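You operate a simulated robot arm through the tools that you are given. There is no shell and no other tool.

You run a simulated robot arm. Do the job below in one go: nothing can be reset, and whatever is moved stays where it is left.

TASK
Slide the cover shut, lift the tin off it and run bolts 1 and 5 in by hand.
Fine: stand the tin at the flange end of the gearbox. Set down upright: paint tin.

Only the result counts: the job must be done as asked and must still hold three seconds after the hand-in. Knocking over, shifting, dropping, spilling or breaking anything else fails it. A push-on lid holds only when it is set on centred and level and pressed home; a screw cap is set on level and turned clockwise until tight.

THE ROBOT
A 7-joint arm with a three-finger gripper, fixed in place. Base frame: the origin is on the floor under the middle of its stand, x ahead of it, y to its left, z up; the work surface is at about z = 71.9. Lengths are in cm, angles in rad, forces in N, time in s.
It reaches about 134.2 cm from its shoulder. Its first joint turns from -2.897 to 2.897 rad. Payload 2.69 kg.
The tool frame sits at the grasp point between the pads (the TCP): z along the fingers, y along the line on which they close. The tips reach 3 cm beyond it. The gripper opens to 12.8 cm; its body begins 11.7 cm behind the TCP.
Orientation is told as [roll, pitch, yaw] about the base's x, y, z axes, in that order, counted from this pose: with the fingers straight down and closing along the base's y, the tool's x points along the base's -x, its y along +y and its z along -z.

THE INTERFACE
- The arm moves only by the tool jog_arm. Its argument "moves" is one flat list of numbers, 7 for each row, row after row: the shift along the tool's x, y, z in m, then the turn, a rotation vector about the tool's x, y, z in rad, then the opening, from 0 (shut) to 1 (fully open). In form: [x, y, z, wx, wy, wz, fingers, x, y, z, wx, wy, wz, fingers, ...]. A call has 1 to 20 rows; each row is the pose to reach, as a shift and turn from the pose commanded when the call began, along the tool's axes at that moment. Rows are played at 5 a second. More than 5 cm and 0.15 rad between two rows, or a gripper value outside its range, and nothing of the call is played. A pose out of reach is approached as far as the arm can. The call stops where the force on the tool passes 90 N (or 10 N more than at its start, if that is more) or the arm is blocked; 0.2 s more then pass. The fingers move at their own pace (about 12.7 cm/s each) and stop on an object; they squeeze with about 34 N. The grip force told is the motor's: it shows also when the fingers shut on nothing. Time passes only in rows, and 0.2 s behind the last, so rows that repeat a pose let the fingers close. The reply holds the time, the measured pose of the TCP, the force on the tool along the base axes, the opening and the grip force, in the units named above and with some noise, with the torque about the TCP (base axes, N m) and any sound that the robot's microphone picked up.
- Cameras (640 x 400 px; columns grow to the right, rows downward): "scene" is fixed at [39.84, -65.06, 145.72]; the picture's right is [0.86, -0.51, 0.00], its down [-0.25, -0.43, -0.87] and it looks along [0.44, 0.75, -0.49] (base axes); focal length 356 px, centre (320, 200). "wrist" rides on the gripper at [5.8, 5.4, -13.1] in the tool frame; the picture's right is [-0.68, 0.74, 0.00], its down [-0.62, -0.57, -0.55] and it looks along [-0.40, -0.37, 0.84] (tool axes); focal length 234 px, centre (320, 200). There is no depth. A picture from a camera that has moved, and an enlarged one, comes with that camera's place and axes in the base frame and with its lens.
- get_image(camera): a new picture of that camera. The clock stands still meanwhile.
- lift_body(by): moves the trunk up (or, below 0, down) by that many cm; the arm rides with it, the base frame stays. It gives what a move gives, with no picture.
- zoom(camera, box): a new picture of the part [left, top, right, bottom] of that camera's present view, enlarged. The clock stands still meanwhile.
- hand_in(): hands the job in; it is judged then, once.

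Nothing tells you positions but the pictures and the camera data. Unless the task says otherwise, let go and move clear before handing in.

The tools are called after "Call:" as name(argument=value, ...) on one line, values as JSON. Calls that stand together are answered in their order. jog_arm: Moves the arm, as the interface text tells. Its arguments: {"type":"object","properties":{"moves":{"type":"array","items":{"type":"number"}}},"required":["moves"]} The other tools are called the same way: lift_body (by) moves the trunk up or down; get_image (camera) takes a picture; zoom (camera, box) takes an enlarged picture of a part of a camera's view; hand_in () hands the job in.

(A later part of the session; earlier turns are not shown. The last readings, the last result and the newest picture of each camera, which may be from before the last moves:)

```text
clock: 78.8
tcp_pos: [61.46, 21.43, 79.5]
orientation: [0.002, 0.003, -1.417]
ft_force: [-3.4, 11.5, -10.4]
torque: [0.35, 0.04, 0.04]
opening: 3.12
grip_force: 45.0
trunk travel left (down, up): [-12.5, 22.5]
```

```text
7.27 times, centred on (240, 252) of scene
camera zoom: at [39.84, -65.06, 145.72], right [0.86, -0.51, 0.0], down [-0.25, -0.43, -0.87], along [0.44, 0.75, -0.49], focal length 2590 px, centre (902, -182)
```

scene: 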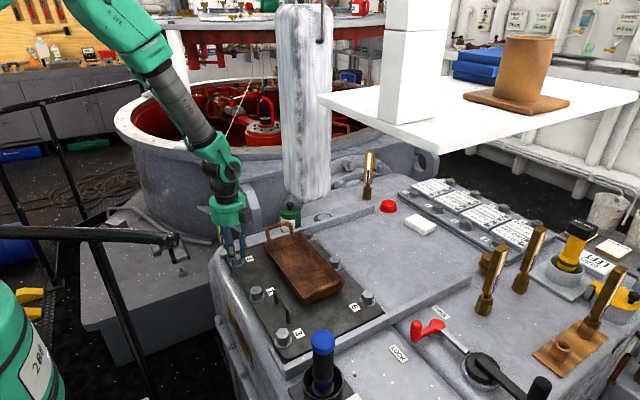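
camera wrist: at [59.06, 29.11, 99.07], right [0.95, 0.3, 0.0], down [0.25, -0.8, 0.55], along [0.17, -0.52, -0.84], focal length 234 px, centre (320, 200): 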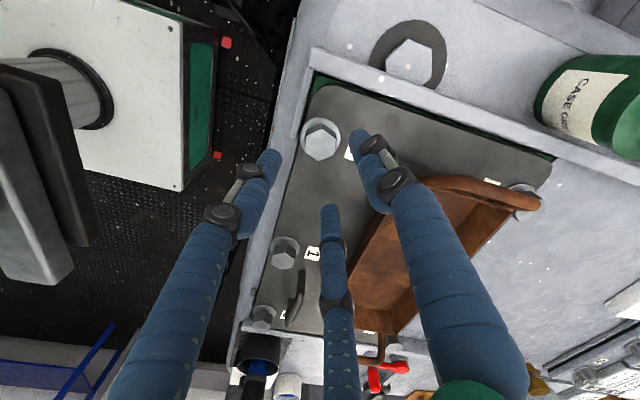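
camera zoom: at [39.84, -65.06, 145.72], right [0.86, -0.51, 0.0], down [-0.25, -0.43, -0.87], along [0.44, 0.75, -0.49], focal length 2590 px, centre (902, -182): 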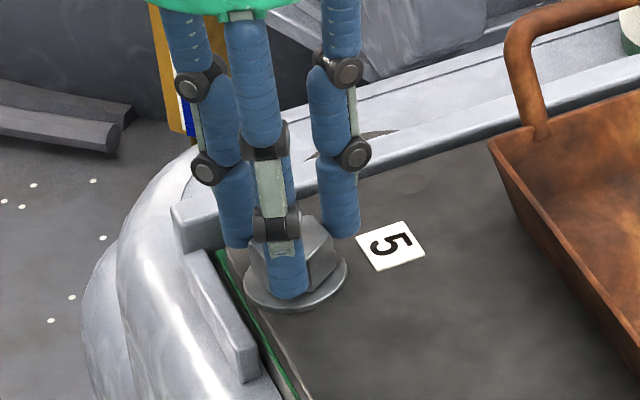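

The bolt is still drawing in, with the pull down growing. I'll follow down 1–2 mm and continue to about yaw -2.2.

Call:
jog_arm(moves=[0, 0, 0.0008, 0, 0, 0.13, 0.12, 0, 0, 0.0012, 0, 0, 0.26, 0.12, 0, 0, 0.0015, 0, 0, 0.39, 0.12, 0, 0, 0.0018, 0, 0, 0.52, 0.12, 0, 0, 0.002, 0, 0, 0.65, 0.12, 0, 0, 0.002, 0, 0, 0.78, 0.12])

Call:
zoom(camera="scene", box=[210, 225, 270, 280])

```text
clock: 80.2
tcp_pos: [61.45, 21.55, 79.28]
orientation: [0.002, 0.005, -2.199]
ft_force: [-3.7, 22.4, 21.1]
torque: [0.65, 0.09, 0.01]
opening: 3.15
grip_force: 44.9
trunk travel left (down, up): [-12.5, 22.5]
```

```text
7.27 times, centred on (240, 252) of scene
camera zoom: at [39.84, -65.06, 145.72], right [0.86, -0.51, 0.0], down [-0.25, -0.43, -0.87], along [0.44, 0.75, -0.49], focal length 2590 px, centre (902, -182)
```

zoom: 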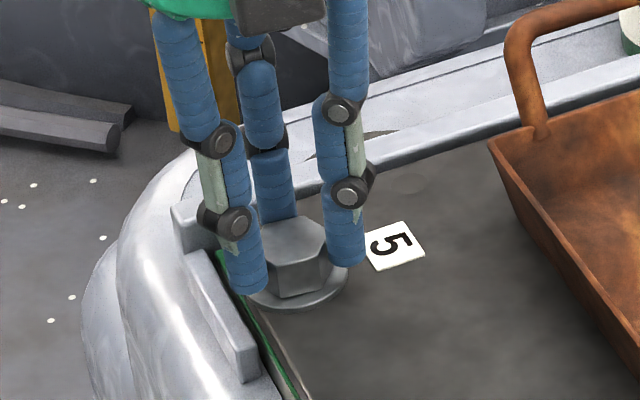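

The torque is still near zero, so it isn't tight yet. I'll check the head height up close.

Call:
zoom(camera="scene", box=[225, 240, 260, 275])

Call:
zoom(camera="wrist", box=[260, 100, 380, 220])

```text
11.43 times, centred on (242, 258) of scene
camera zoom: at [39.84, -65.06, 145.72], right [0.86, -0.51, 0.0], down [-0.25, -0.43, -0.87], along [0.44, 0.75, -0.49], focal length 4070 px, centre (1206, -457)
```

zoom: 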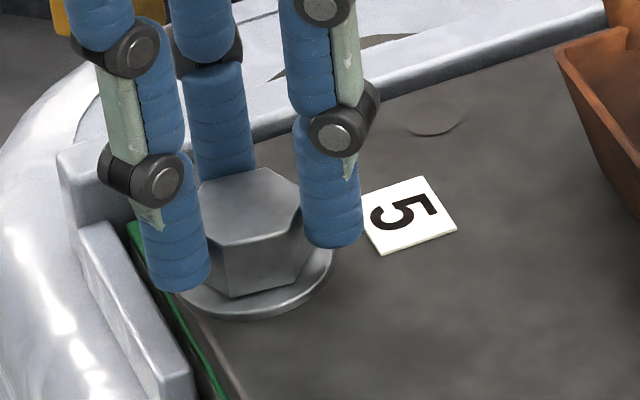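

```text
3.33 times, centred on (320, 160) of wrist
camera zoom: at [69.23, 23.0, 92.36], right [0.2, -0.98, 0.0], down [-0.82, -0.17, 0.54], along [-0.53, -0.11, -0.84], focal length 781 px, centre (320, 333)
```

zoom: 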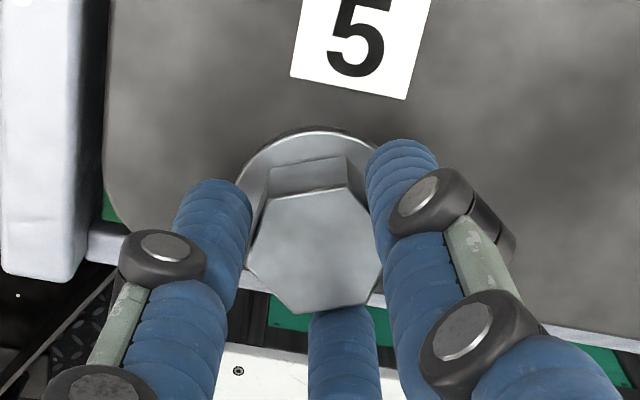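

There's roughly 2–3 mm still to go. I'll open, lift slightly, unwind the wrist half a turn (hex-aligned) and take another bite.

Call:
jog_arm(moves=[0, 0, 0, 0, 0, 0, 0.3, 0, 0, 0, 0, 0, 0, 0.38, 0.002, -0.0015, -0.015, 0, 0, 0, 0.38, 0.002, -0.0015, -0.03, 0, 0, 0, 0.38, 0.002, -0.0015, -0.03, 0, 0, -0.145, 0.38, 0.002, -0.0015, -0.03, 0, 0, -0.29, 0.38, 0.002, -0.0015, -0.03, 0, 0, -0.435, 0.38, 0.002, -0.0015, -0.03, 0, 0, -0.58, 0.38, 0.002, -0.0015, -0.03, 0, 0, -0.725, 0.38, 0.002, -0.0015, -0.03, 0, 0, -0.87, 0.38, 0.002, -0.0015, -0.03, 0, 0, -1.015, 0.38, 0.002, -0.0015, -0.03, 0, 0, -1.16, 0.38, 0.002, -0.0015, -0.03, 0, 0, -1.305, 0.38, 0.002, -0.0015, -0.03, 0, 0, -1.45, 0.38, 0.002, -0.0015, -0.03, 0, 0, -1.595, 0.38, 0.002, -0.0015, -0.03, 0, 0, -1.74, 0.38, 0.002, -0.0015, -0.03, 0, 0, -1.885, 0.38, 0.002, -0.0015, -0.03, 0, 0, -2.03, 0.38, 0.002, -0.0015, -0.03, 0, 0, -2.175, 0.38, 0.002, -0.0015, -0.03, 0, 0, -2.32, 0.38])

Call:
jog_arm(moves=[0, 0, 0, 0, 0, -0.145, 0.38, 0, 0, 0, 0, 0, -0.29, 0.38, 0, 0, 0, 0, 0, -0.435, 0.38, 0, 0, 0, 0, 0, -0.58, 0.38, 0, 0, 0, 0, 0, -0.725, 0.38, 0, 0, 0, 0, 0, -0.82, 0.38])

Call:
zoom(camera="wrist", box=[260, 100, 380, 220])

Call:
zoom(camera="scene", box=[225, 240, 260, 275])

```text
clock: 84.4
tcp_pos: [61.34, 21.68, 82.32]
orientation: [0.001, 0.0, 0.127]
ft_force: [0.0, 0.6, -0.1]
torque: [0.0, -0.04, -0.01]
opening: 4.86
grip_force: 0.0
trunk travel left (down, up): [-12.5, 22.5]
```

```text
clock: 85.8
tcp_pos: [61.39, 21.51, 82.21]
orientation: [-0.001, -0.002, 0.947]
ft_force: [-0.6, -0.8, 0.1]
torque: [0.02, 0.02, -0.04]
opening: 4.88
grip_force: 0.1
trunk travel left (down, up): [-12.5, 22.5]
```

```text
3.33 times, centred on (320, 160) of wrist
camera zoom: at [53.67, 19.95, 95.16], right [-0.2, 0.98, 0.0], down [0.82, 0.17, 0.55], along [0.54, 0.11, -0.83], focal length 781 px, centre (320, 333)
```

zoom: 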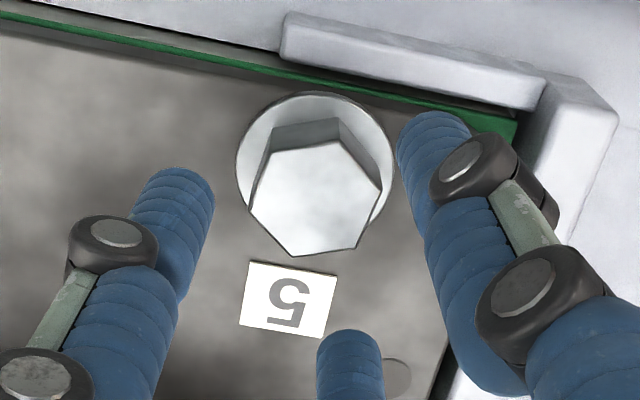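

```text
11.43 times, centred on (242, 258) of scene
camera zoom: at [39.84, -65.06, 145.72], right [0.86, -0.51, 0.0], down [-0.25, -0.43, -0.87], along [0.44, 0.75, -0.49], focal length 4070 px, centre (1206, -457)
```

zoom: 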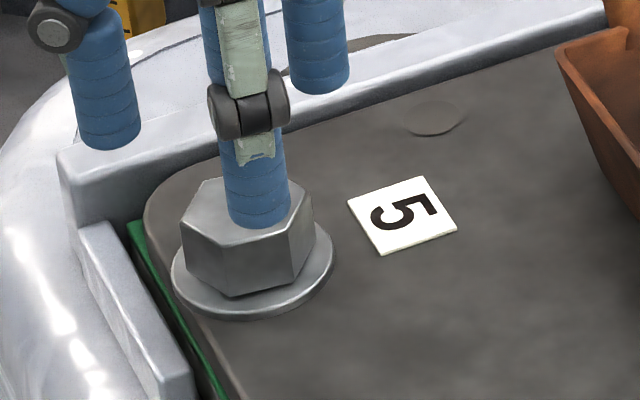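

The tool is aligned with the flats again. I'll descend and close gently.

Call:
jog_arm(moves=[0, 0, 0.015, 0, 0, 0, 0.36, 0, 0, 0.029, 0, 0, 0, 0.36, 0, 0, 0.029, 0, 0, 0, 0.28, 0, 0, 0.029, 0, 0, 0, 0.24, 0, 0, 0.029, 0, 0, 0, 0.21, 0, 0, 0.029, 0, 0, 0, 0.21])

Call:
zoom(camera="scene", box=[225, 240, 260, 275])

```text
clock: 87.2
tcp_pos: [61.38, 21.56, 79.42]
orientation: [-0.001, -0.002, 0.944]
ft_force: [-1.0, -9.7, -1.3]
torque: [-0.24, 0.05, -0.03]
opening: 3.31
grip_force: 4.7
trunk travel left (down, up): [-12.5, 22.5]
```

```text
11.43 times, centred on (242, 258) of scene
camera zoom: at [39.84, -65.06, 145.72], right [0.86, -0.51, 0.0], down [-0.25, -0.43, -0.87], along [0.44, 0.75, -0.49], focal length 4070 px, centre (1206, -457)
```

zoom: 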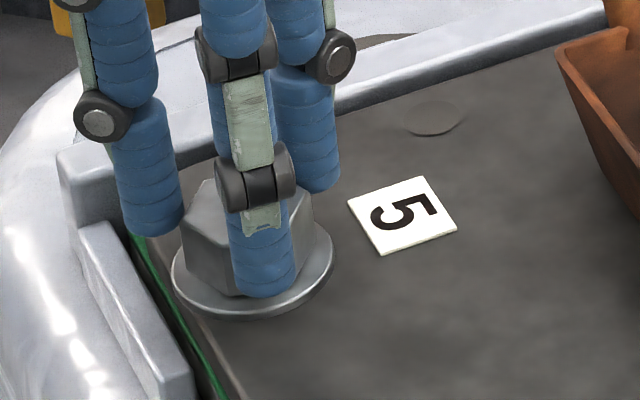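

I'll make a small shift to -y, squeeze, then turn clockwise in stages.

Call:
jog_arm(moves=[0.001, -0.0007, 0, 0, 0, 0, 0.2, 0.001, -0.0007, 0, 0, 0, 0, 0.14, 0.001, -0.0007, 0, 0, 0, 0, 0.12, 0.001, -0.0007, 0.0002, 0, 0, 0.13, 0.12, 0.001, -0.0007, 0.0004, 0, 0, 0.26, 0.12, 0.001, -0.0007, 0.0006, 0, 0, 0.39, 0.12, 0.001, -0.0007, 0.0006, 0, 0, 0.52, 0.12, 0.001, -0.0007, 0.0006, 0, 0, 0.65, 0.12, 0.001, -0.0007, 0.0006, 0, 0, 0.78, 0.12])

Call:
jog_arm(moves=[0, 0, 0.0002, 0, 0, 0.13, 0.12, 0, 0, 0.0004, 0, 0, 0.26, 0.12, 0, 0, 0.0006, 0, 0, 0.39, 0.12, 0, 0, 0.0006, 0, 0, 0.52, 0.12, 0, 0, 0.0006, 0, 0, 0.65, 0.12, 0, 0, 0.0006, 0, 0, 0.78, 0.12])

Call:
zoom(camera="scene", box=[225, 240, 260, 275])

```text
clock: 89.2
tcp_pos: [61.46, 21.54, 79.22]
orientation: [0.002, -0.002, 0.163]
ft_force: [6.7, -10.9, 1.5]
torque: [-0.42, -0.27, 0.76]
opening: 3.07
grip_force: 45.0
trunk travel left (down, up): [-12.5, 22.5]
```

```text
clock: 90.6
tcp_pos: [61.38, 21.47, 79.26]
orientation: [0.005, 0.0, -0.618]
ft_force: [11.2, -9.1, -1.2]
torque: [-0.27, -0.32, 0.2]
opening: 3.13
grip_force: 45.1
trunk travel left (down, up): [-12.5, 22.5]
```

```text
11.43 times, centred on (242, 258) of scene
camera zoom: at [39.84, -65.06, 145.72], right [0.86, -0.51, 0.0], down [-0.25, -0.43, -0.87], along [0.44, 0.75, -0.49], focal length 4070 px, centre (1206, -457)
```

zoom: 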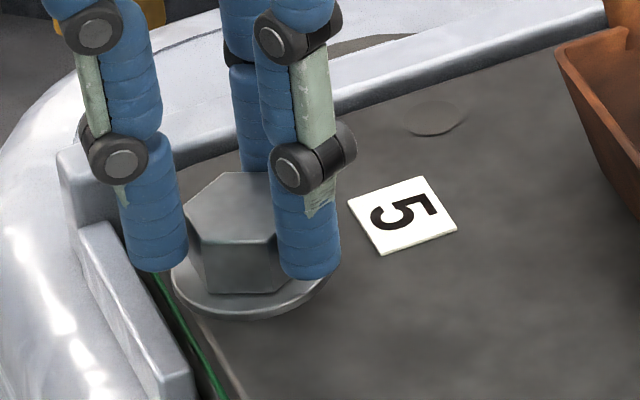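

There's real resistance now (0.76 N·m). I'll check whether the head is still turning with the fingers or has seated.

Call:
zoom(camera="wrist", box=[260, 100, 380, 220])

```text
3.33 times, centred on (320, 160) of wrist
camera zoom: at [59.85, 29.2, 92.2], right [0.98, 0.21, 0.0], down [0.17, -0.82, 0.55], along [0.12, -0.53, -0.84], focal length 781 px, centre (320, 333)
```

zoom: 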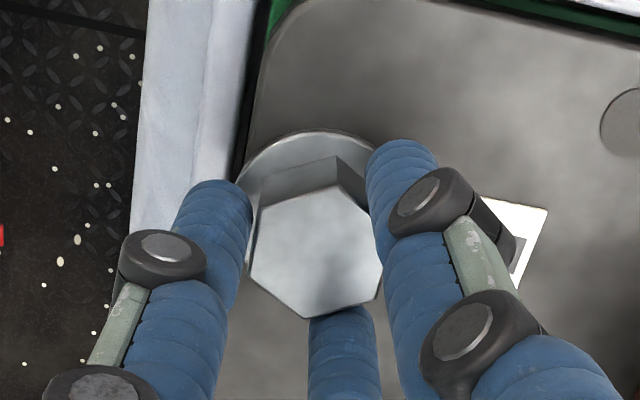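

The head is still aligned with the fingers. I'll turn a bit more and read the torque at each step.

Call:
jog_arm(moves=[0, 0, 0, 0, 0, 0.12, 0.05, 0, 0, 0, 0, 0, 0.24, 0.05])

Call:
zoom(camera="wrist", box=[260, 100, 380, 220])

Call:
jog_arm(moves=[0, 0, 0, 0, 0, 0.12, 0.05, 0, 0, 0, 0, 0, 0.24, 0.05])

Call:
zoom(camera="wrist", box=[260, 100, 380, 220])

```text
clock: 91.2
tcp_pos: [61.46, 21.52, 79.29]
orientation: [0.002, 0.0, -0.858]
ft_force: [9.0, -8.6, -1.0]
torque: [-0.32, -0.23, 0.65]
opening: 3.05
grip_force: 44.7
trunk travel left (down, up): [-12.5, 22.5]
```

```text
3.33 times, centred on (320, 160) of wrist
camera zoom: at [61.73, 29.37, 92.21], right [1.0, -0.03, 0.0], down [-0.02, -0.84, 0.55], along [-0.01, -0.55, -0.84], focal length 781 px, centre (320, 333)
```

zoom: 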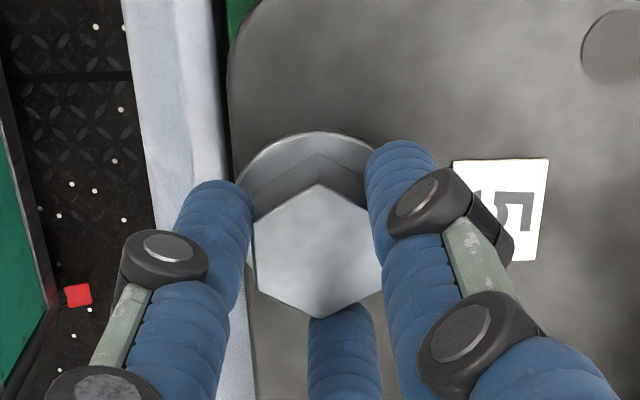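

```text
clock: 91.8
tcp_pos: [61.49, 21.46, 79.16]
orientation: [0.001, 0.001, -1.096]
ft_force: [3.3, -6.0, 5.5]
torque: [-0.14, -0.13, 0.36]
opening: 3.14
grip_force: 44.8
trunk travel left (down, up): [-12.5, 22.5]
```

```text
3.33 times, centred on (320, 160) of wrist
camera zoom: at [63.6, 29.08, 92.18], right [0.96, -0.27, 0.0], down [-0.22, -0.81, 0.55], along [-0.14, -0.53, -0.84], focal length 781 px, centre (320, 333)
```

zoom: 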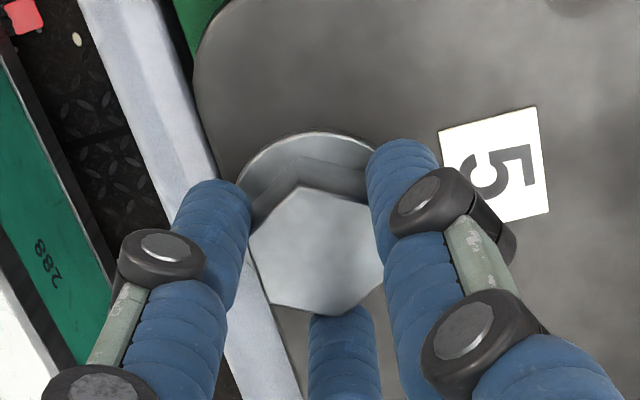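

The head now stays fixed while the fingers slip round it at about 0.7 N·m, so bolt 5 is run home hand-tight. I'll release, rise and inspect it.

Call:
jog_arm(moves=[0, 0, 0, 0, 0, 0, 0.3, 0, 0, 0, 0, 0, 0, 0.4, 0, 0, -0.02, 0, 0, 0, 0.45, 0, 0, -0.05, 0, 0, 0, 0.45, 0, 0, -0.09, 0, 0, 0, 0.45])

Call:
zoom(camera="scene", box=[222, 245, 252, 275])

Call:
zoom(camera="scene", box=[200, 210, 400, 370])

```text
clock: 93.0
tcp_pos: [61.34, 21.51, 88.09]
orientation: [0.0, 0.0, -1.094]
ft_force: [0.3, 0.1, -0.4]
torque: [-0.02, 0.0, 0.0]
opening: 5.75
grip_force: 0.1
trunk travel left (down, up): [-12.5, 22.5]
```

```text
13.33 times, centred on (237, 260) of scene
camera zoom: at [39.84, -65.06, 145.72], right [0.86, -0.51, 0.0], down [-0.25, -0.43, -0.87], along [0.44, 0.75, -0.49], focal length 4749 px, centre (1427, -600)
```

zoom: 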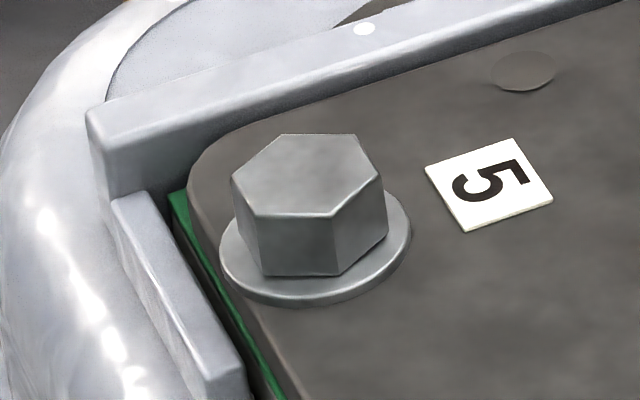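

```text
2.50 times, centred on (300, 290) of scene
camera zoom: at [39.84, -65.06, 145.72], right [0.86, -0.51, 0.0], down [-0.25, -0.43, -0.87], along [0.44, 0.75, -0.49], focal length 890 px, centre (370, -25)
```

zoom: 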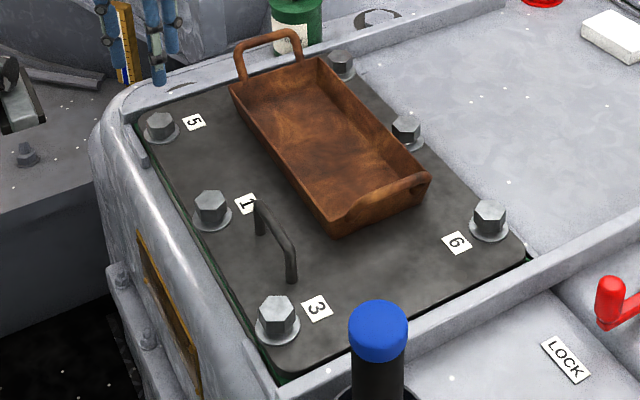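

Bolt 5's head is down on its washer and the cover hasn't moved. Next I'll move over to bolt 1 at about (61.45, 5.0) and unwind the wrist on the way.

Call:
jog_arm(moves=[-0.008, -0.004, 0, 0, 0, -0.148, 0.45, -0.016, -0.008, 0, 0, 0, -0.296, 0.45, -0.025, -0.0127, 0, 0, 0, -0.444, 0.45, -0.033, -0.0168, 0, 0, 0, -0.592, 0.45, -0.041, -0.0209, 0, 0, 0, -0.74, 0.45, -0.05, -0.0254, 0, 0, 0, -0.888, 0.45, -0.058, -0.0295, 0, 0, 0, -1.036, 0.45, -0.066, -0.0336, 0, 0, 0, -1.184, 0.45, -0.075, -0.0382, 0, 0, 0, -1.332, 0.45, -0.083, -0.0422, 0, 0, 0, -1.48, 0.45, -0.091, -0.0463, 0, 0, 0, -1.628, 0.45, -0.1, -0.0509, 0, 0, 0, -1.776, 0.45, -0.108, -0.055, 0, 0, 0, -1.924, 0.45, -0.116, -0.059, 0, 0, 0, -2.072, 0.45, -0.125, -0.0636, 0, 0, 0, -2.22, 0.45, -0.133, -0.0677, 0, 0, 0, -2.368, 0.45, -0.141, -0.0717, 0, 0, 0, -2.516, 0.45, -0.147, -0.0748, 0, 0, 0, -2.664, 0.45])

Call:
get_image(camera="scene")

Call:
get_image(camera="wrist")

Call:
zoom(camera="wrist", box=[260, 80, 380, 200])

```text
clock: 96.8
tcp_pos: [61.57, 5.05, 88.18]
orientation: [-0.002, -0.002, 1.574]
ft_force: [-0.2, -0.6, 0.5]
torque: [-0.01, 0.0, -0.04]
opening: 5.76
grip_force: 0.0
trunk travel left (down, up): [-12.5, 22.5]
```

```text
taken
```

scene: 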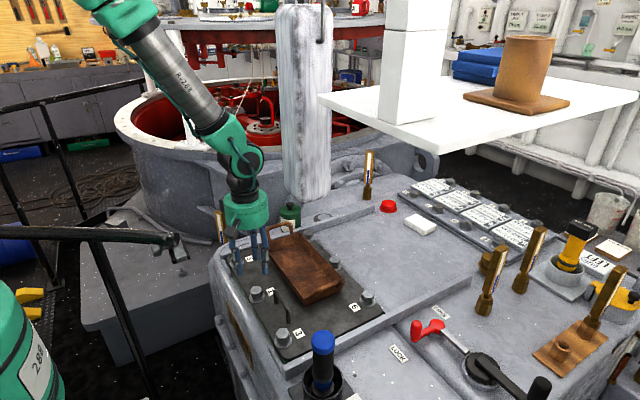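

```text
taken
camera wrist: at [56.21, -0.97, 101.1], right [-0.74, 0.68, 0.0], down [0.56, 0.62, 0.55], along [0.37, 0.41, -0.83], focal length 234 px, centre (320, 200)
```

wrist: 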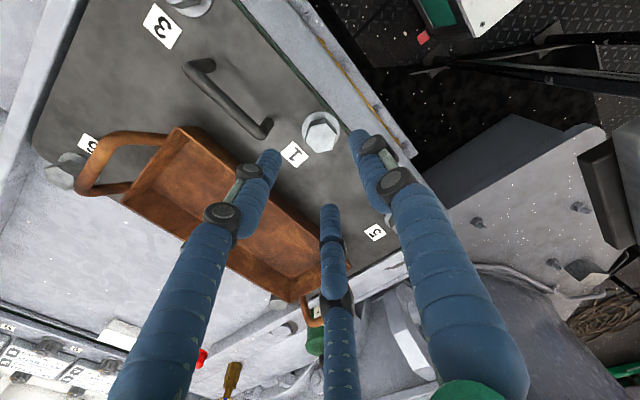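

```text
3.33 times, centred on (320, 140) of wrist
camera zoom: at [56.21, -0.97, 101.1], right [-0.74, 0.68, 0.0], down [0.56, 0.62, 0.55], along [0.37, 0.41, -0.83], focal length 781 px, centre (320, 400)
```

zoom: 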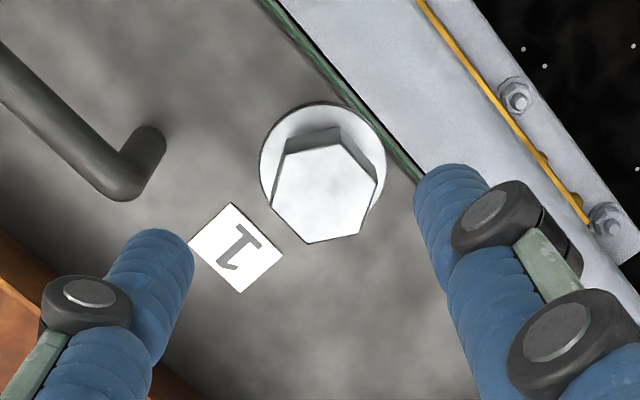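

Bolt 1's flats line up with this yaw too. I'll wind the wrist another 60° first, so that I get one long clockwise bite.

Call:
jog_arm(moves=[0, 0, 0, 0, 0, -0.15, 0.45, 0, 0, 0, 0, 0, -0.3, 0.45, 0, 0, 0, 0, 0, -0.45, 0.45, 0, 0, 0, 0, 0, -0.6, 0.45, 0, 0, 0, 0, 0, -0.75, 0.45, 0, 0, 0, 0, 0, -0.9, 0.45, 0, 0, 0, 0, 0, -1.044, 0.45])

Call:
zoom(camera="wrist", box=[260, 80, 380, 200])

Call:
get_image(camera="scene")

```text
clock: 98.4
tcp_pos: [61.59, 5.01, 88.17]
orientation: [0.0, 0.001, 2.615]
ft_force: [0.5, -0.5, -1.0]
torque: [-0.03, -0.02, -0.03]
opening: 5.75
grip_force: 0.0
trunk travel left (down, up): [-12.5, 22.5]
```

```text
3.33 times, centred on (320, 140) of wrist
camera zoom: at [63.86, -2.66, 101.18], right [-0.95, -0.3, 0.0], down [-0.25, 0.8, 0.55], along [-0.16, 0.53, -0.84], focal length 781 px, centre (320, 400)
```

zoom: 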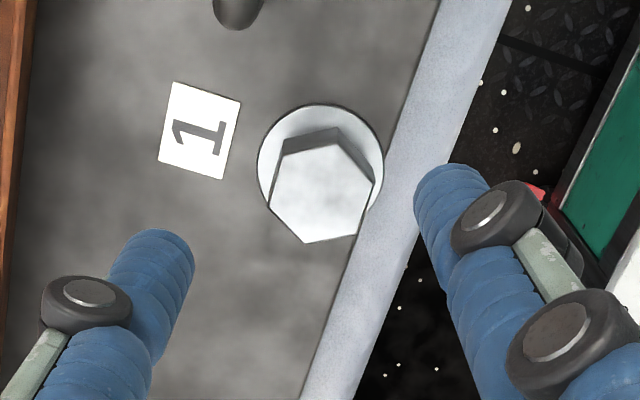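

```text
taken
```

scene: 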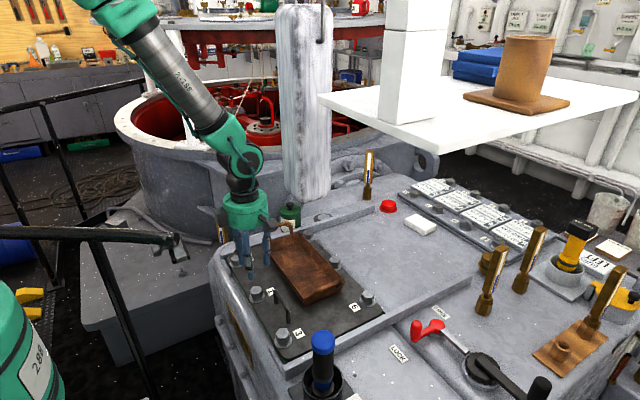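

The yaw of 2.62 was reached without trouble. I'll shift slightly, descend around bolt 1's head and close gently.

Call:
jog_arm(moves=[-0.0009, 0.001, 0.03, 0, 0, 0, 0.4, -0.0009, 0.001, 0.06, 0, 0, 0, 0.36, -0.0009, 0.001, 0.075, 0, 0, 0, 0.36, -0.0009, 0.001, 0.083, 0, 0, 0, 0.36])

Call:
zoom(camera="wrist", box=[260, 120, 380, 220])

Call:
zoom(camera="scene", box=[230, 250, 300, 320])

```text
clock: 99.4
tcp_pos: [61.33, 4.97, 79.74]
orientation: [-0.002, 0.0, 2.613]
ft_force: [1.1, -0.4, 0.4]
torque: [-0.03, -0.01, 0.02]
opening: 4.59
grip_force: 0.0
trunk travel left (down, up): [-12.5, 22.5]
```

```text
4.00 times, centred on (320, 170) of wrist
camera zoom: at [63.69, -2.63, 92.77], right [-0.96, -0.3, 0.0], down [-0.25, 0.8, 0.55], along [-0.16, 0.53, -0.84], focal length 937 px, centre (320, 320)
```

zoom: 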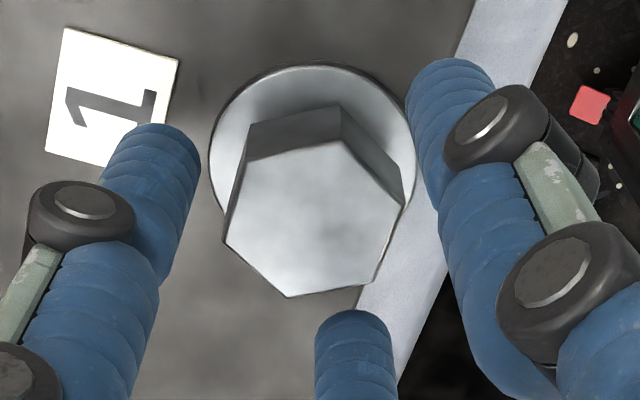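

```text
5.71 times, centred on (265, 285) of scene
camera zoom: at [39.84, -65.06, 145.72], right [0.86, -0.51, 0.0], down [-0.25, -0.43, -0.87], along [0.44, 0.75, -0.49], focal length 2035 px, centre (634, -286)
```

zoom: 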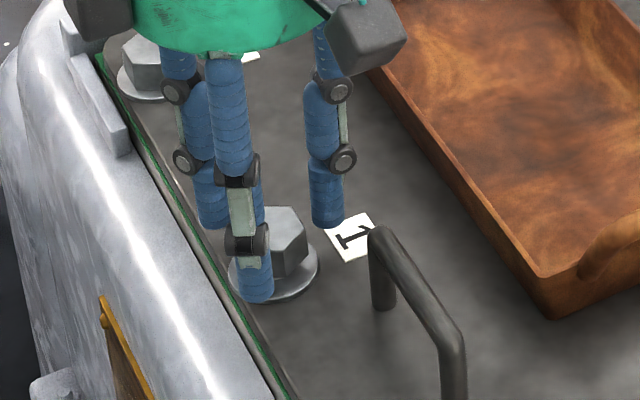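

The head appears exactly where a centred head should. I'll close gently and check the forces.

Call:
jog_arm(moves=[0, 0, 0, 0, 0, 0, 0.3, 0, 0, 0, 0, 0, 0, 0.26, 0, 0, 0, 0, 0, 0, 0.23, 0, 0, 0, 0, 0, 0, 0.21, 0, 0, 0, 0, 0, 0, 0.21])

Call:
zoom(camera="wrist", box=[260, 120, 380, 220])

Call:
zoom(camera="scene", box=[210, 225, 270, 280])

```text
clock: 100.6
tcp_pos: [61.45, 4.9, 79.94]
orientation: [-0.003, 0.002, 2.612]
ft_force: [13.6, -0.1, -2.1]
torque: [-0.28, -0.47, -0.01]
opening: 3.14
grip_force: 44.7
trunk travel left (down, up): [-12.5, 22.5]
```

```text
4.00 times, centred on (320, 170) of wrist
camera zoom: at [63.8, -2.64, 92.81], right [-0.96, -0.3, 0.0], down [-0.25, 0.8, 0.55], along [-0.16, 0.53, -0.84], focal length 937 px, centre (320, 320)
```

zoom: 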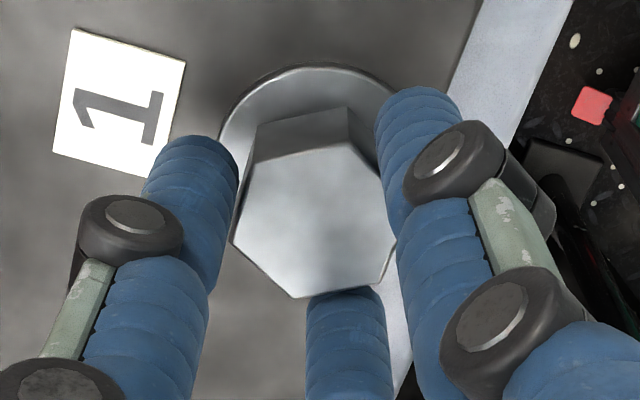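

```text
7.27 times, centred on (240, 252) of scene
camera zoom: at [39.84, -65.06, 145.72], right [0.86, -0.51, 0.0], down [-0.25, -0.43, -0.87], along [0.44, 0.75, -0.49], focal length 2590 px, centre (902, -182)
```

zoom: 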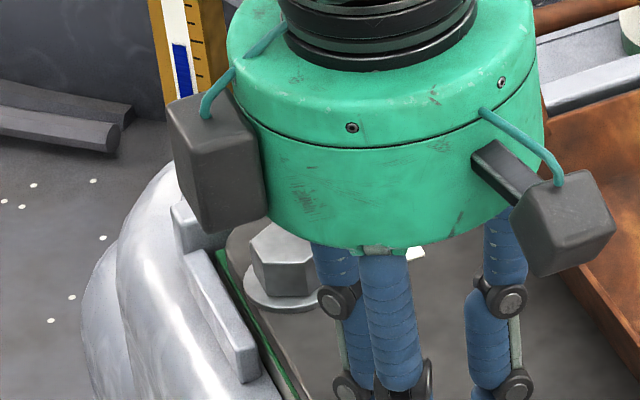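

All three fingers bear on bolt 1. I'll ease the small side load and turn clockwise, following down at about 0.8 mm per rad.

Call:
jog_arm(moves=[0.001, -0.0006, 0, 0, 0, 0, 0.12, 0.001, -0.0006, 0.0001, 0, 0, 0.13, 0.12, 0.001, -0.0006, 0.0002, 0, 0, 0.26, 0.12, 0.001, -0.0006, 0.0003, 0, 0, 0.39, 0.12, 0.001, -0.0006, 0.0004, 0, 0, 0.52, 0.12, 0.001, -0.0006, 0.0005, 0, 0, 0.65, 0.12, 0.001, -0.0006, 0.0006, 0, 0, 0.78, 0.12])

Call:
zoom(camera="scene", box=[230, 250, 300, 320])

Call:
get_image(camera="scene")

```text
clock: 102.2
tcp_pos: [61.6, 4.97, 79.74]
orientation: [-0.001, -0.001, 1.831]
ft_force: [5.4, 13.9, -5.5]
torque: [0.51, -0.36, 0.01]
opening: 3.16
grip_force: 44.9
trunk travel left (down, up): [-12.5, 22.5]
```

```text
5.71 times, centred on (265, 285) of scene
camera zoom: at [39.84, -65.06, 145.72], right [0.86, -0.51, 0.0], down [-0.25, -0.43, -0.87], along [0.44, 0.75, -0.49], focal length 2035 px, centre (634, -286)
```

zoom: 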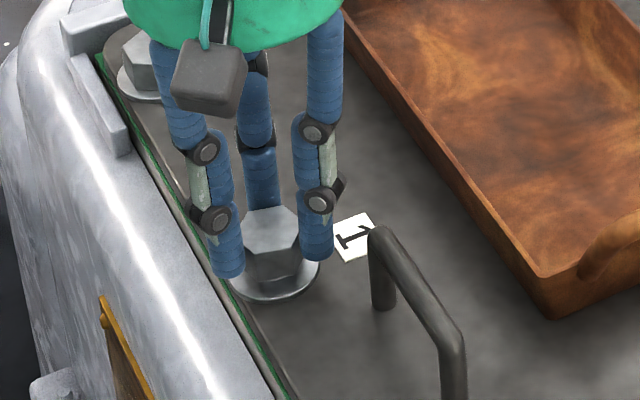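

```text
taken
```

scene: 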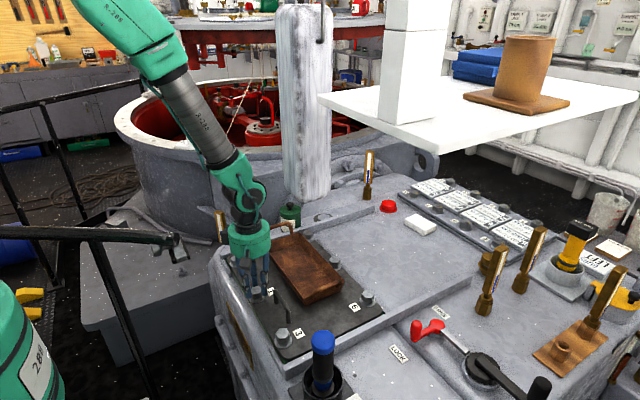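

It turns well and draws down. I'll continue clockwise with a small correction.

Call:
jog_arm(moves=[-0.0008, -0.0007, 0.0001, 0, 0, 0.13, 0.12, -0.0008, -0.0007, 0.0003, 0, 0, 0.26, 0.12, -0.0008, -0.0007, 0.0004, 0, 0, 0.39, 0.12, -0.0008, -0.0007, 0.0005, 0, 0, 0.52, 0.12, -0.0008, -0.0007, 0.0006, 0, 0, 0.65, 0.12, -0.0008, -0.0007, 0.0007, 0, 0, 0.78, 0.12])

Call:
jog_arm(moves=[0, 0, 0.0002, 0, 0, 0.13, 0.12, 0, 0, 0.0003, 0, 0, 0.26, 0.12, 0, 0, 0.0004, 0, 0, 0.39, 0.12, 0, 0, 0.0005, 0, 0, 0.52, 0.12, 0, 0, 0.0006, 0, 0, 0.65, 0.12, 0, 0, 0.0007, 0, 0, 0.78, 0.12])

Call:
zoom(camera="wrist", box=[260, 120, 380, 220])

Call:
zoom(camera="scene", box=[230, 250, 300, 320])

```text
clock: 103.6
tcp_pos: [61.54, 5.04, 79.71]
orientation: [0.0, -0.002, 1.05]
ft_force: [-0.7, -15.5, -10.1]
torque: [-0.69, 0.07, 0.02]
opening: 3.14
grip_force: 45.3
trunk travel left (down, up): [-12.5, 22.5]
```

```text
clock: 105.0
tcp_pos: [61.56, 5.04, 79.67]
orientation: [0.0, -0.001, 0.27]
ft_force: [-5.6, -26.9, -14.2]
torque: [-0.85, 0.11, 0.04]
opening: 3.15
grip_force: 44.9
trunk travel left (down, up): [-12.5, 22.5]
```

```text
4.00 times, centred on (320, 170) of wrist
camera zoom: at [54.46, 8.54, 92.62], right [0.45, 0.89, 0.0], down [0.74, -0.38, 0.55], along [0.49, -0.25, -0.84], focal length 937 px, centre (320, 320)
```

zoom: 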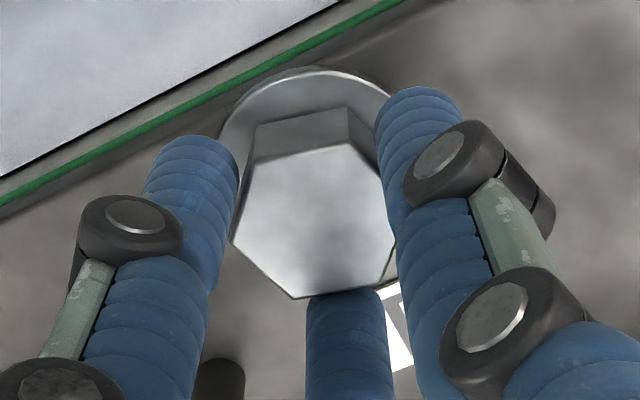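

```text
5.71 times, centred on (265, 285) of scene
camera zoom: at [39.84, -65.06, 145.72], right [0.86, -0.51, 0.0], down [-0.25, -0.43, -0.87], along [0.44, 0.75, -0.49], focal length 2035 px, centre (634, -286)
```

zoom: 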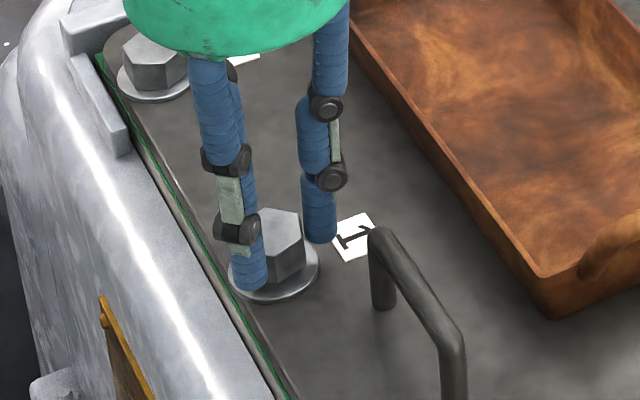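

The fingers and head turn together. I'll relieve the side load and lower a little more while continuing.

Call:
jog_arm(moves=[0.0005, -0.0017, 0.0006, 0, 0, 0.13, 0.12, 0.0005, -0.0017, 0.001, 0, 0, 0.26, 0.12, 0.0005, -0.0017, 0.0013, 0, 0, 0.39, 0.12, 0.0005, -0.0017, 0.0015, 0, 0, 0.52, 0.12, 0.0005, -0.0017, 0.0016, 0, 0, 0.65, 0.12, 0.0005, -0.0017, 0.0017, 0, 0, 0.78, 0.12])

Call:
jog_arm(moves=[0, 0, 0.0002, 0, 0, 0.13, 0.12, 0, 0, 0.0003, 0, 0, 0.26, 0.12, 0, 0, 0.0004, 0, 0, 0.39, 0.12, 0, 0, 0.0005, 0, 0, 0.52, 0.12, 0, 0, 0.0006, 0, 0, 0.65, 0.12, 0, 0, 0.0007, 0, 0, 0.78, 0.12])

Call:
zoom(camera="wrist", box=[260, 120, 380, 220])

Call:
zoom(camera="scene", box=[230, 250, 300, 320])

```text
clock: 106.4
tcp_pos: [61.51, 5.03, 79.52]
orientation: [0.002, -0.001, -0.508]
ft_force: [-14.2, 17.5, 3.6]
torque: [0.82, 0.35, 0.0]
opening: 3.13
grip_force: 45.1
trunk travel left (down, up): [-12.5, 22.5]
```

```text
clock: 107.8
tcp_pos: [61.52, 5.0, 79.61]
orientation: [0.002, 0.001, -1.288]
ft_force: [-13.6, 18.2, 2.8]
torque: [0.41, 0.46, 0.02]
opening: 3.17
grip_force: 44.8
trunk travel left (down, up): [-12.5, 22.5]
```

```text
4.00 times, centred on (320, 170) of wrist
camera zoom: at [65.04, 12.03, 92.46], right [0.9, -0.44, 0.0], down [-0.37, -0.75, 0.55], along [-0.24, -0.49, -0.84], focal length 937 px, centre (320, 320)
```

zoom: 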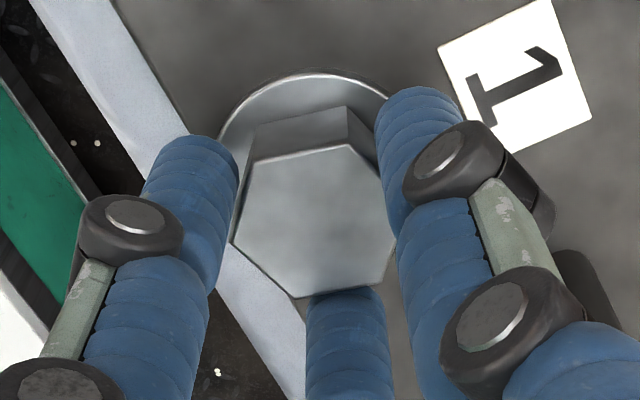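

```text
5.71 times, centred on (265, 285) of scene
camera zoom: at [39.84, -65.06, 145.72], right [0.86, -0.51, 0.0], down [-0.25, -0.43, -0.87], along [0.44, 0.75, -0.49], focal length 2035 px, centre (634, -286)
```

zoom: 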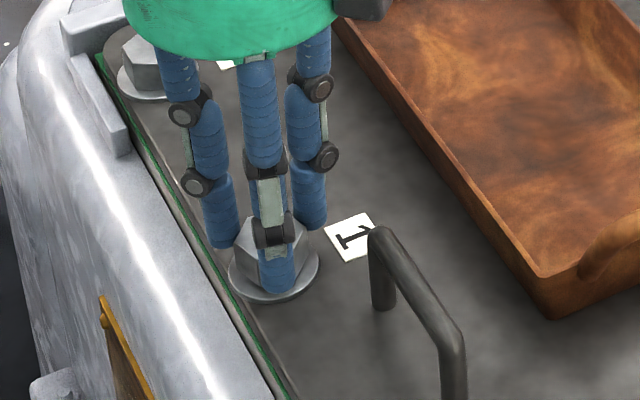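

I'll keep going to about yaw -2.25 with a small correction.

Call:
jog_arm(moves=[0.0014, -0.0005, 0.0002, 0, 0, 0.13, 0.12, 0.0014, -0.0005, 0.0004, 0, 0, 0.26, 0.12, 0.0014, -0.0005, 0.0005, 0, 0, 0.39, 0.12, 0.0014, -0.0005, 0.0006, 0, 0, 0.52, 0.12, 0.0014, -0.0005, 0.0007, 0, 0, 0.65, 0.12, 0.0014, -0.0005, 0.0008, 0, 0, 0.78, 0.12, 0.0014, -0.0005, 0.0008, 0, 0, 0.91, 0.12])

Call:
zoom(camera="wrist", box=[260, 120, 380, 220])

Call:
zoom(camera="scene", box=[240, 275, 280, 310])

```text
clock: 109.4
tcp_pos: [61.42, 5.02, 79.35]
orientation: [0.002, 0.005, -2.2]
ft_force: [-0.3, -7.7, 3.8]
torque: [-0.27, 0.06, -0.01]
opening: 3.14
grip_force: 45.4
trunk travel left (down, up): [-12.5, 22.5]
```

```text
4.00 times, centred on (320, 170) of wrist
camera zoom: at [69.25, 6.5, 92.39], right [0.2, -0.98, 0.0], down [-0.82, -0.17, 0.55], along [-0.53, -0.11, -0.84], focal length 937 px, centre (320, 320)
```

zoom: 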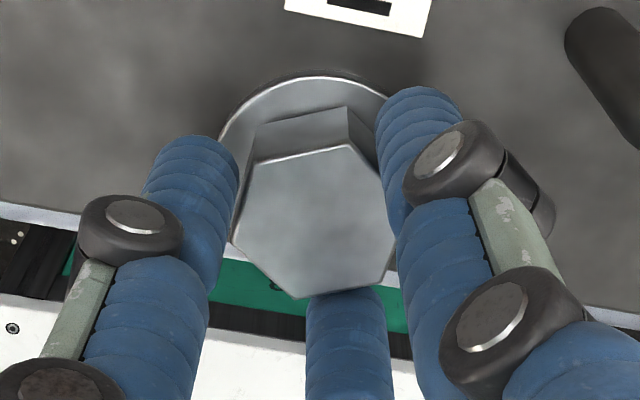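

```text
11.43 times, centred on (260, 292) of scene
camera zoom: at [39.84, -65.06, 145.72], right [0.86, -0.51, 0.0], down [-0.25, -0.43, -0.87], along [0.44, 0.75, -0.49], focal length 4070 px, centre (1006, -857)
```

zoom: 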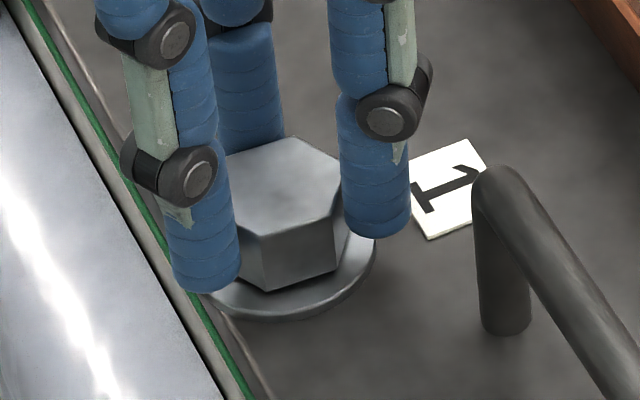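

Nearly home, but the torque is still zero. I'll open, lift, unwind half a turn and take a final bite.

Call:
jog_arm(moves=[0, 0, 0, 0, 0, 0, 0.3, 0, 0, 0, 0, 0, 0, 0.38, -0.0006, 0.0005, -0.015, 0, 0, 0, 0.38, -0.0006, 0.0005, -0.03, 0, 0, 0, 0.38, -0.0006, 0.0005, -0.03, 0, 0, -0.145, 0.38, -0.0006, 0.0005, -0.03, 0, 0, -0.29, 0.38, -0.0006, 0.0005, -0.03, 0, 0, -0.435, 0.38, -0.0006, 0.0005, -0.03, 0, 0, -0.58, 0.38, -0.0006, 0.0005, -0.03, 0, 0, -0.725, 0.38, -0.0006, 0.0005, -0.03, 0, 0, -0.87, 0.38, -0.0006, 0.0005, -0.03, 0, 0, -1.015, 0.38, -0.0006, 0.0005, -0.03, 0, 0, -1.16, 0.38, -0.0006, 0.0005, -0.03, 0, 0, -1.305, 0.38, -0.0006, 0.0005, -0.03, 0, 0, -1.45, 0.38, -0.0006, 0.0005, -0.03, 0, 0, -1.595, 0.38, -0.0006, 0.0005, -0.03, 0, 0, -1.74, 0.38, -0.0006, 0.0005, -0.03, 0, 0, -1.885, 0.38, -0.0006, 0.0005, -0.03, 0, 0, -2.03, 0.38, -0.0006, 0.0005, -0.03, 0, 0, -2.175, 0.38, -0.0006, 0.0005, -0.03, 0, 0, -2.32, 0.38])

Call:
jog_arm(moves=[0, 0, 0, 0, 0, -0.145, 0.38, 0, 0, 0, 0, 0, -0.29, 0.38, 0, 0, 0, 0, 0, -0.435, 0.38, 0, 0, 0, 0, 0, -0.58, 0.38, 0, 0, 0, 0, 0, -0.725, 0.38, 0, 0, 0, 0, 0, -0.822, 0.38])

Call:
zoom(camera="wrist", box=[260, 100, 380, 220])

Call:
zoom(camera="scene", box=[240, 275, 280, 310])

```text
clock: 113.6
tcp_pos: [61.57, 4.92, 82.43]
orientation: [0.002, -0.002, 0.128]
ft_force: [0.0, -0.1, 0.1]
torque: [-0.01, -0.03, 0.03]
opening: 4.87
grip_force: 0.0
trunk travel left (down, up): [-12.5, 22.5]
```

```text
clock: 115.0
tcp_pos: [61.55, 4.86, 82.38]
orientation: [0.001, -0.003, 0.949]
ft_force: [0.4, 0.0, 0.3]
torque: [0.01, -0.05, 0.0]
opening: 4.86
grip_force: 0.1
trunk travel left (down, up): [-12.5, 22.5]
```

```text
3.33 times, centred on (320, 160) of wrist
camera zoom: at [53.76, 3.21, 95.35], right [-0.2, 0.98, 0.0], down [0.82, 0.17, 0.55], along [0.54, 0.11, -0.83], focal length 781 px, centre (320, 333)
```

zoom: 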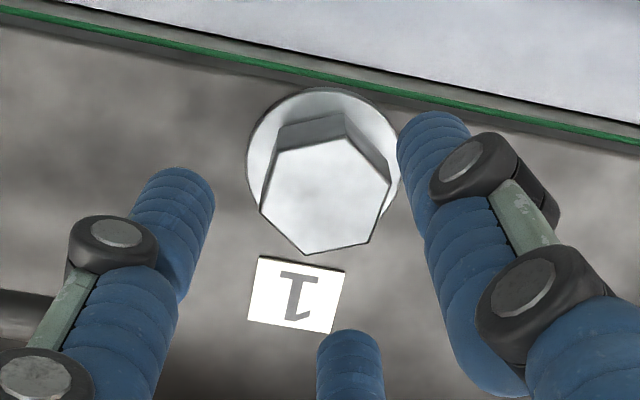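

```text
11.43 times, centred on (260, 292) of scene
camera zoom: at [39.84, -65.06, 145.72], right [0.86, -0.51, 0.0], down [-0.25, -0.43, -0.87], along [0.44, 0.75, -0.49], focal length 4070 px, centre (1006, -857)
```

zoom: 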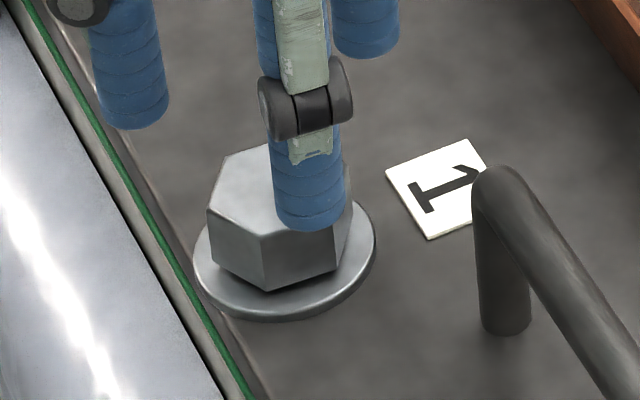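

I'll shift 1.3 mm towards +y, descend and re-grip.

Call:
jog_arm(moves=[-0.0011, 0.0008, 0.015, 0, 0, 0, 0.36, -0.0011, 0.0008, 0.0285, 0, 0, 0, 0.36, -0.0011, 0.0008, 0.0285, 0, 0, 0, 0.28, -0.0011, 0.0008, 0.0285, 0, 0, 0, 0.24, -0.0011, 0.0008, 0.0285, 0, 0, 0, 0.21, -0.0011, 0.0008, 0.0285, 0, 0, 0, 0.16, -0.0011, 0.0008, 0.0285, 0, 0, 0, 0.12])

Call:
jog_arm(moves=[0, 0, 0.0001, 0, 0, 0.13, 0.12, 0, 0, 0.0002, 0, 0, 0.26, 0.12, 0, 0, 0.0003, 0, 0, 0.39, 0.12, 0, 0, 0.0004, 0, 0, 0.52, 0.12])

Call:
zoom(camera="wrist", box=[260, 120, 380, 220])

Call:
zoom(camera="scene", box=[240, 275, 280, 310])

```text
clock: 116.6
tcp_pos: [61.42, 4.93, 79.62]
orientation: [-0.002, -0.004, 0.946]
ft_force: [5.6, -6.3, -1.5]
torque: [-0.19, -0.23, -0.01]
opening: 3.15
grip_force: 45.2
trunk travel left (down, up): [-12.5, 22.5]
```

```text
clock: 117.6
tcp_pos: [61.55, 5.03, 79.51]
orientation: [0.002, -0.001, 0.424]
ft_force: [6.3, -2.7, -2.7]
torque: [-0.13, -0.26, -0.02]
opening: 3.17
grip_force: 45.3
trunk travel left (down, up): [-12.5, 22.5]
```

```text
4.00 times, centred on (320, 170) of wrist
camera zoom: at [53.97, 7.44, 92.42], right [0.31, 0.95, 0.0], down [0.79, -0.26, 0.55], along [0.52, -0.17, -0.84], focal length 937 px, centre (320, 320)
```

zoom: 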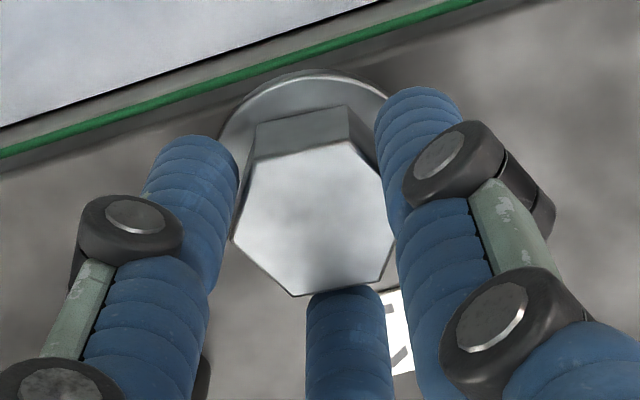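

```text
11.43 times, centred on (260, 292) of scene
camera zoom: at [39.84, -65.06, 145.72], right [0.86, -0.51, 0.0], down [-0.25, -0.43, -0.87], along [0.44, 0.75, -0.49], focal length 4070 px, centre (1006, -857)
```

zoom: 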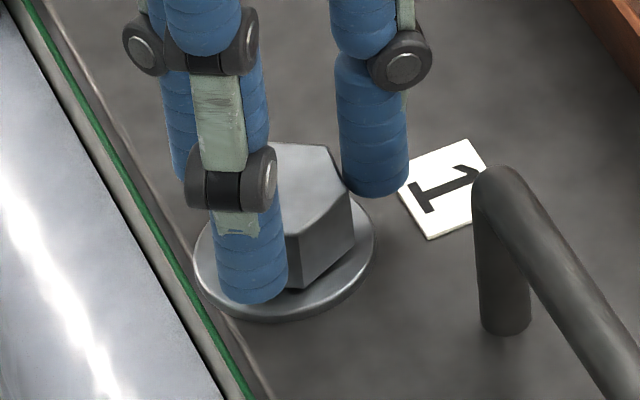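

Well centred and turning freely. I'll continue clockwise in stages, watching for the torque to rise.

Call:
jog_arm(moves=[0, 0, 0.0001, 0, 0, 0.13, 0.12, 0, 0, 0.0002, 0, 0, 0.26, 0.12, 0, 0, 0.0003, 0, 0, 0.39, 0.12, 0, 0, 0.0004, 0, 0, 0.52, 0.12])

Call:
jog_arm(moves=[0, 0, 0.0001, 0, 0, 0.13, 0.12, 0, 0, 0.0002, 0, 0, 0.26, 0.12, 0, 0, 0.0003, 0, 0, 0.39, 0.12, 0, 0, 0.0004, 0, 0, 0.52, 0.12])

Call:
jog_arm(moves=[0, 0, 0.0001, 0, 0, 0.13, 0.12, 0, 0, 0.0002, 0, 0, 0.26, 0.12, 0, 0, 0.0003, 0, 0, 0.39, 0.12])

Call:
zoom(camera="wrist", box=[260, 120, 380, 220])

Call:
zoom(camera="scene", box=[240, 275, 280, 310])

```text
clock: 118.6
tcp_pos: [61.51, 4.98, 79.47]
orientation: [0.003, -0.001, -0.098]
ft_force: [10.4, -4.9, -13.7]
torque: [-0.1, -0.41, 0.04]
opening: 3.16
grip_force: 44.3
trunk travel left (down, up): [-12.5, 22.5]
```

```text
clock: 119.6
tcp_pos: [61.5, 5.07, 79.44]
orientation: [0.002, 0.0, -0.617]
ft_force: [6.2, -9.0, -9.3]
torque: [-0.29, -0.11, 0.18]
opening: 3.13
grip_force: 45.0
trunk travel left (down, up): [-12.5, 22.5]
```

```text
clock: 120.4
tcp_pos: [61.61, 4.99, 79.46]
orientation: [0.001, 0.001, -1.006]
ft_force: [0.1, -19.5, 2.9]
torque: [-0.74, 0.01, 0.59]
opening: 3.19
grip_force: 44.9
trunk travel left (down, up): [-12.5, 22.5]
```

```text
4.00 times, centred on (320, 170) of wrist
camera zoom: at [62.91, 12.74, 92.45], right [0.98, -0.18, 0.0], down [-0.15, -0.82, 0.55], along [-0.1, -0.54, -0.84], focal length 937 px, centre (320, 320)
```

zoom: 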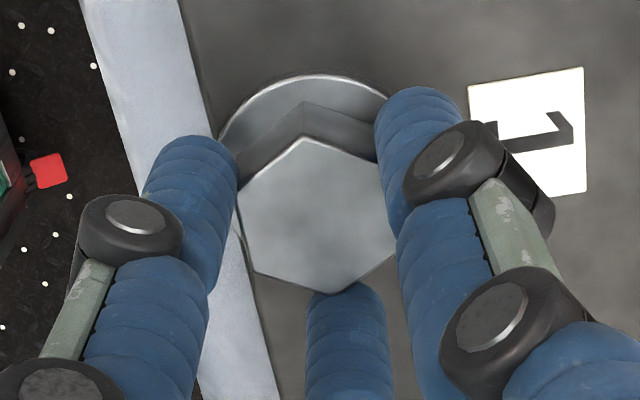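

```text
11.43 times, centred on (260, 292) of scene
camera zoom: at [39.84, -65.06, 145.72], right [0.86, -0.51, 0.0], down [-0.25, -0.43, -0.87], along [0.44, 0.75, -0.49], focal length 4070 px, centre (1006, -857)
```

zoom: 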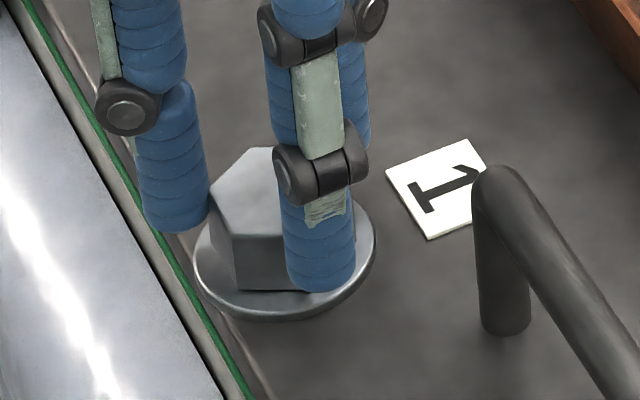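

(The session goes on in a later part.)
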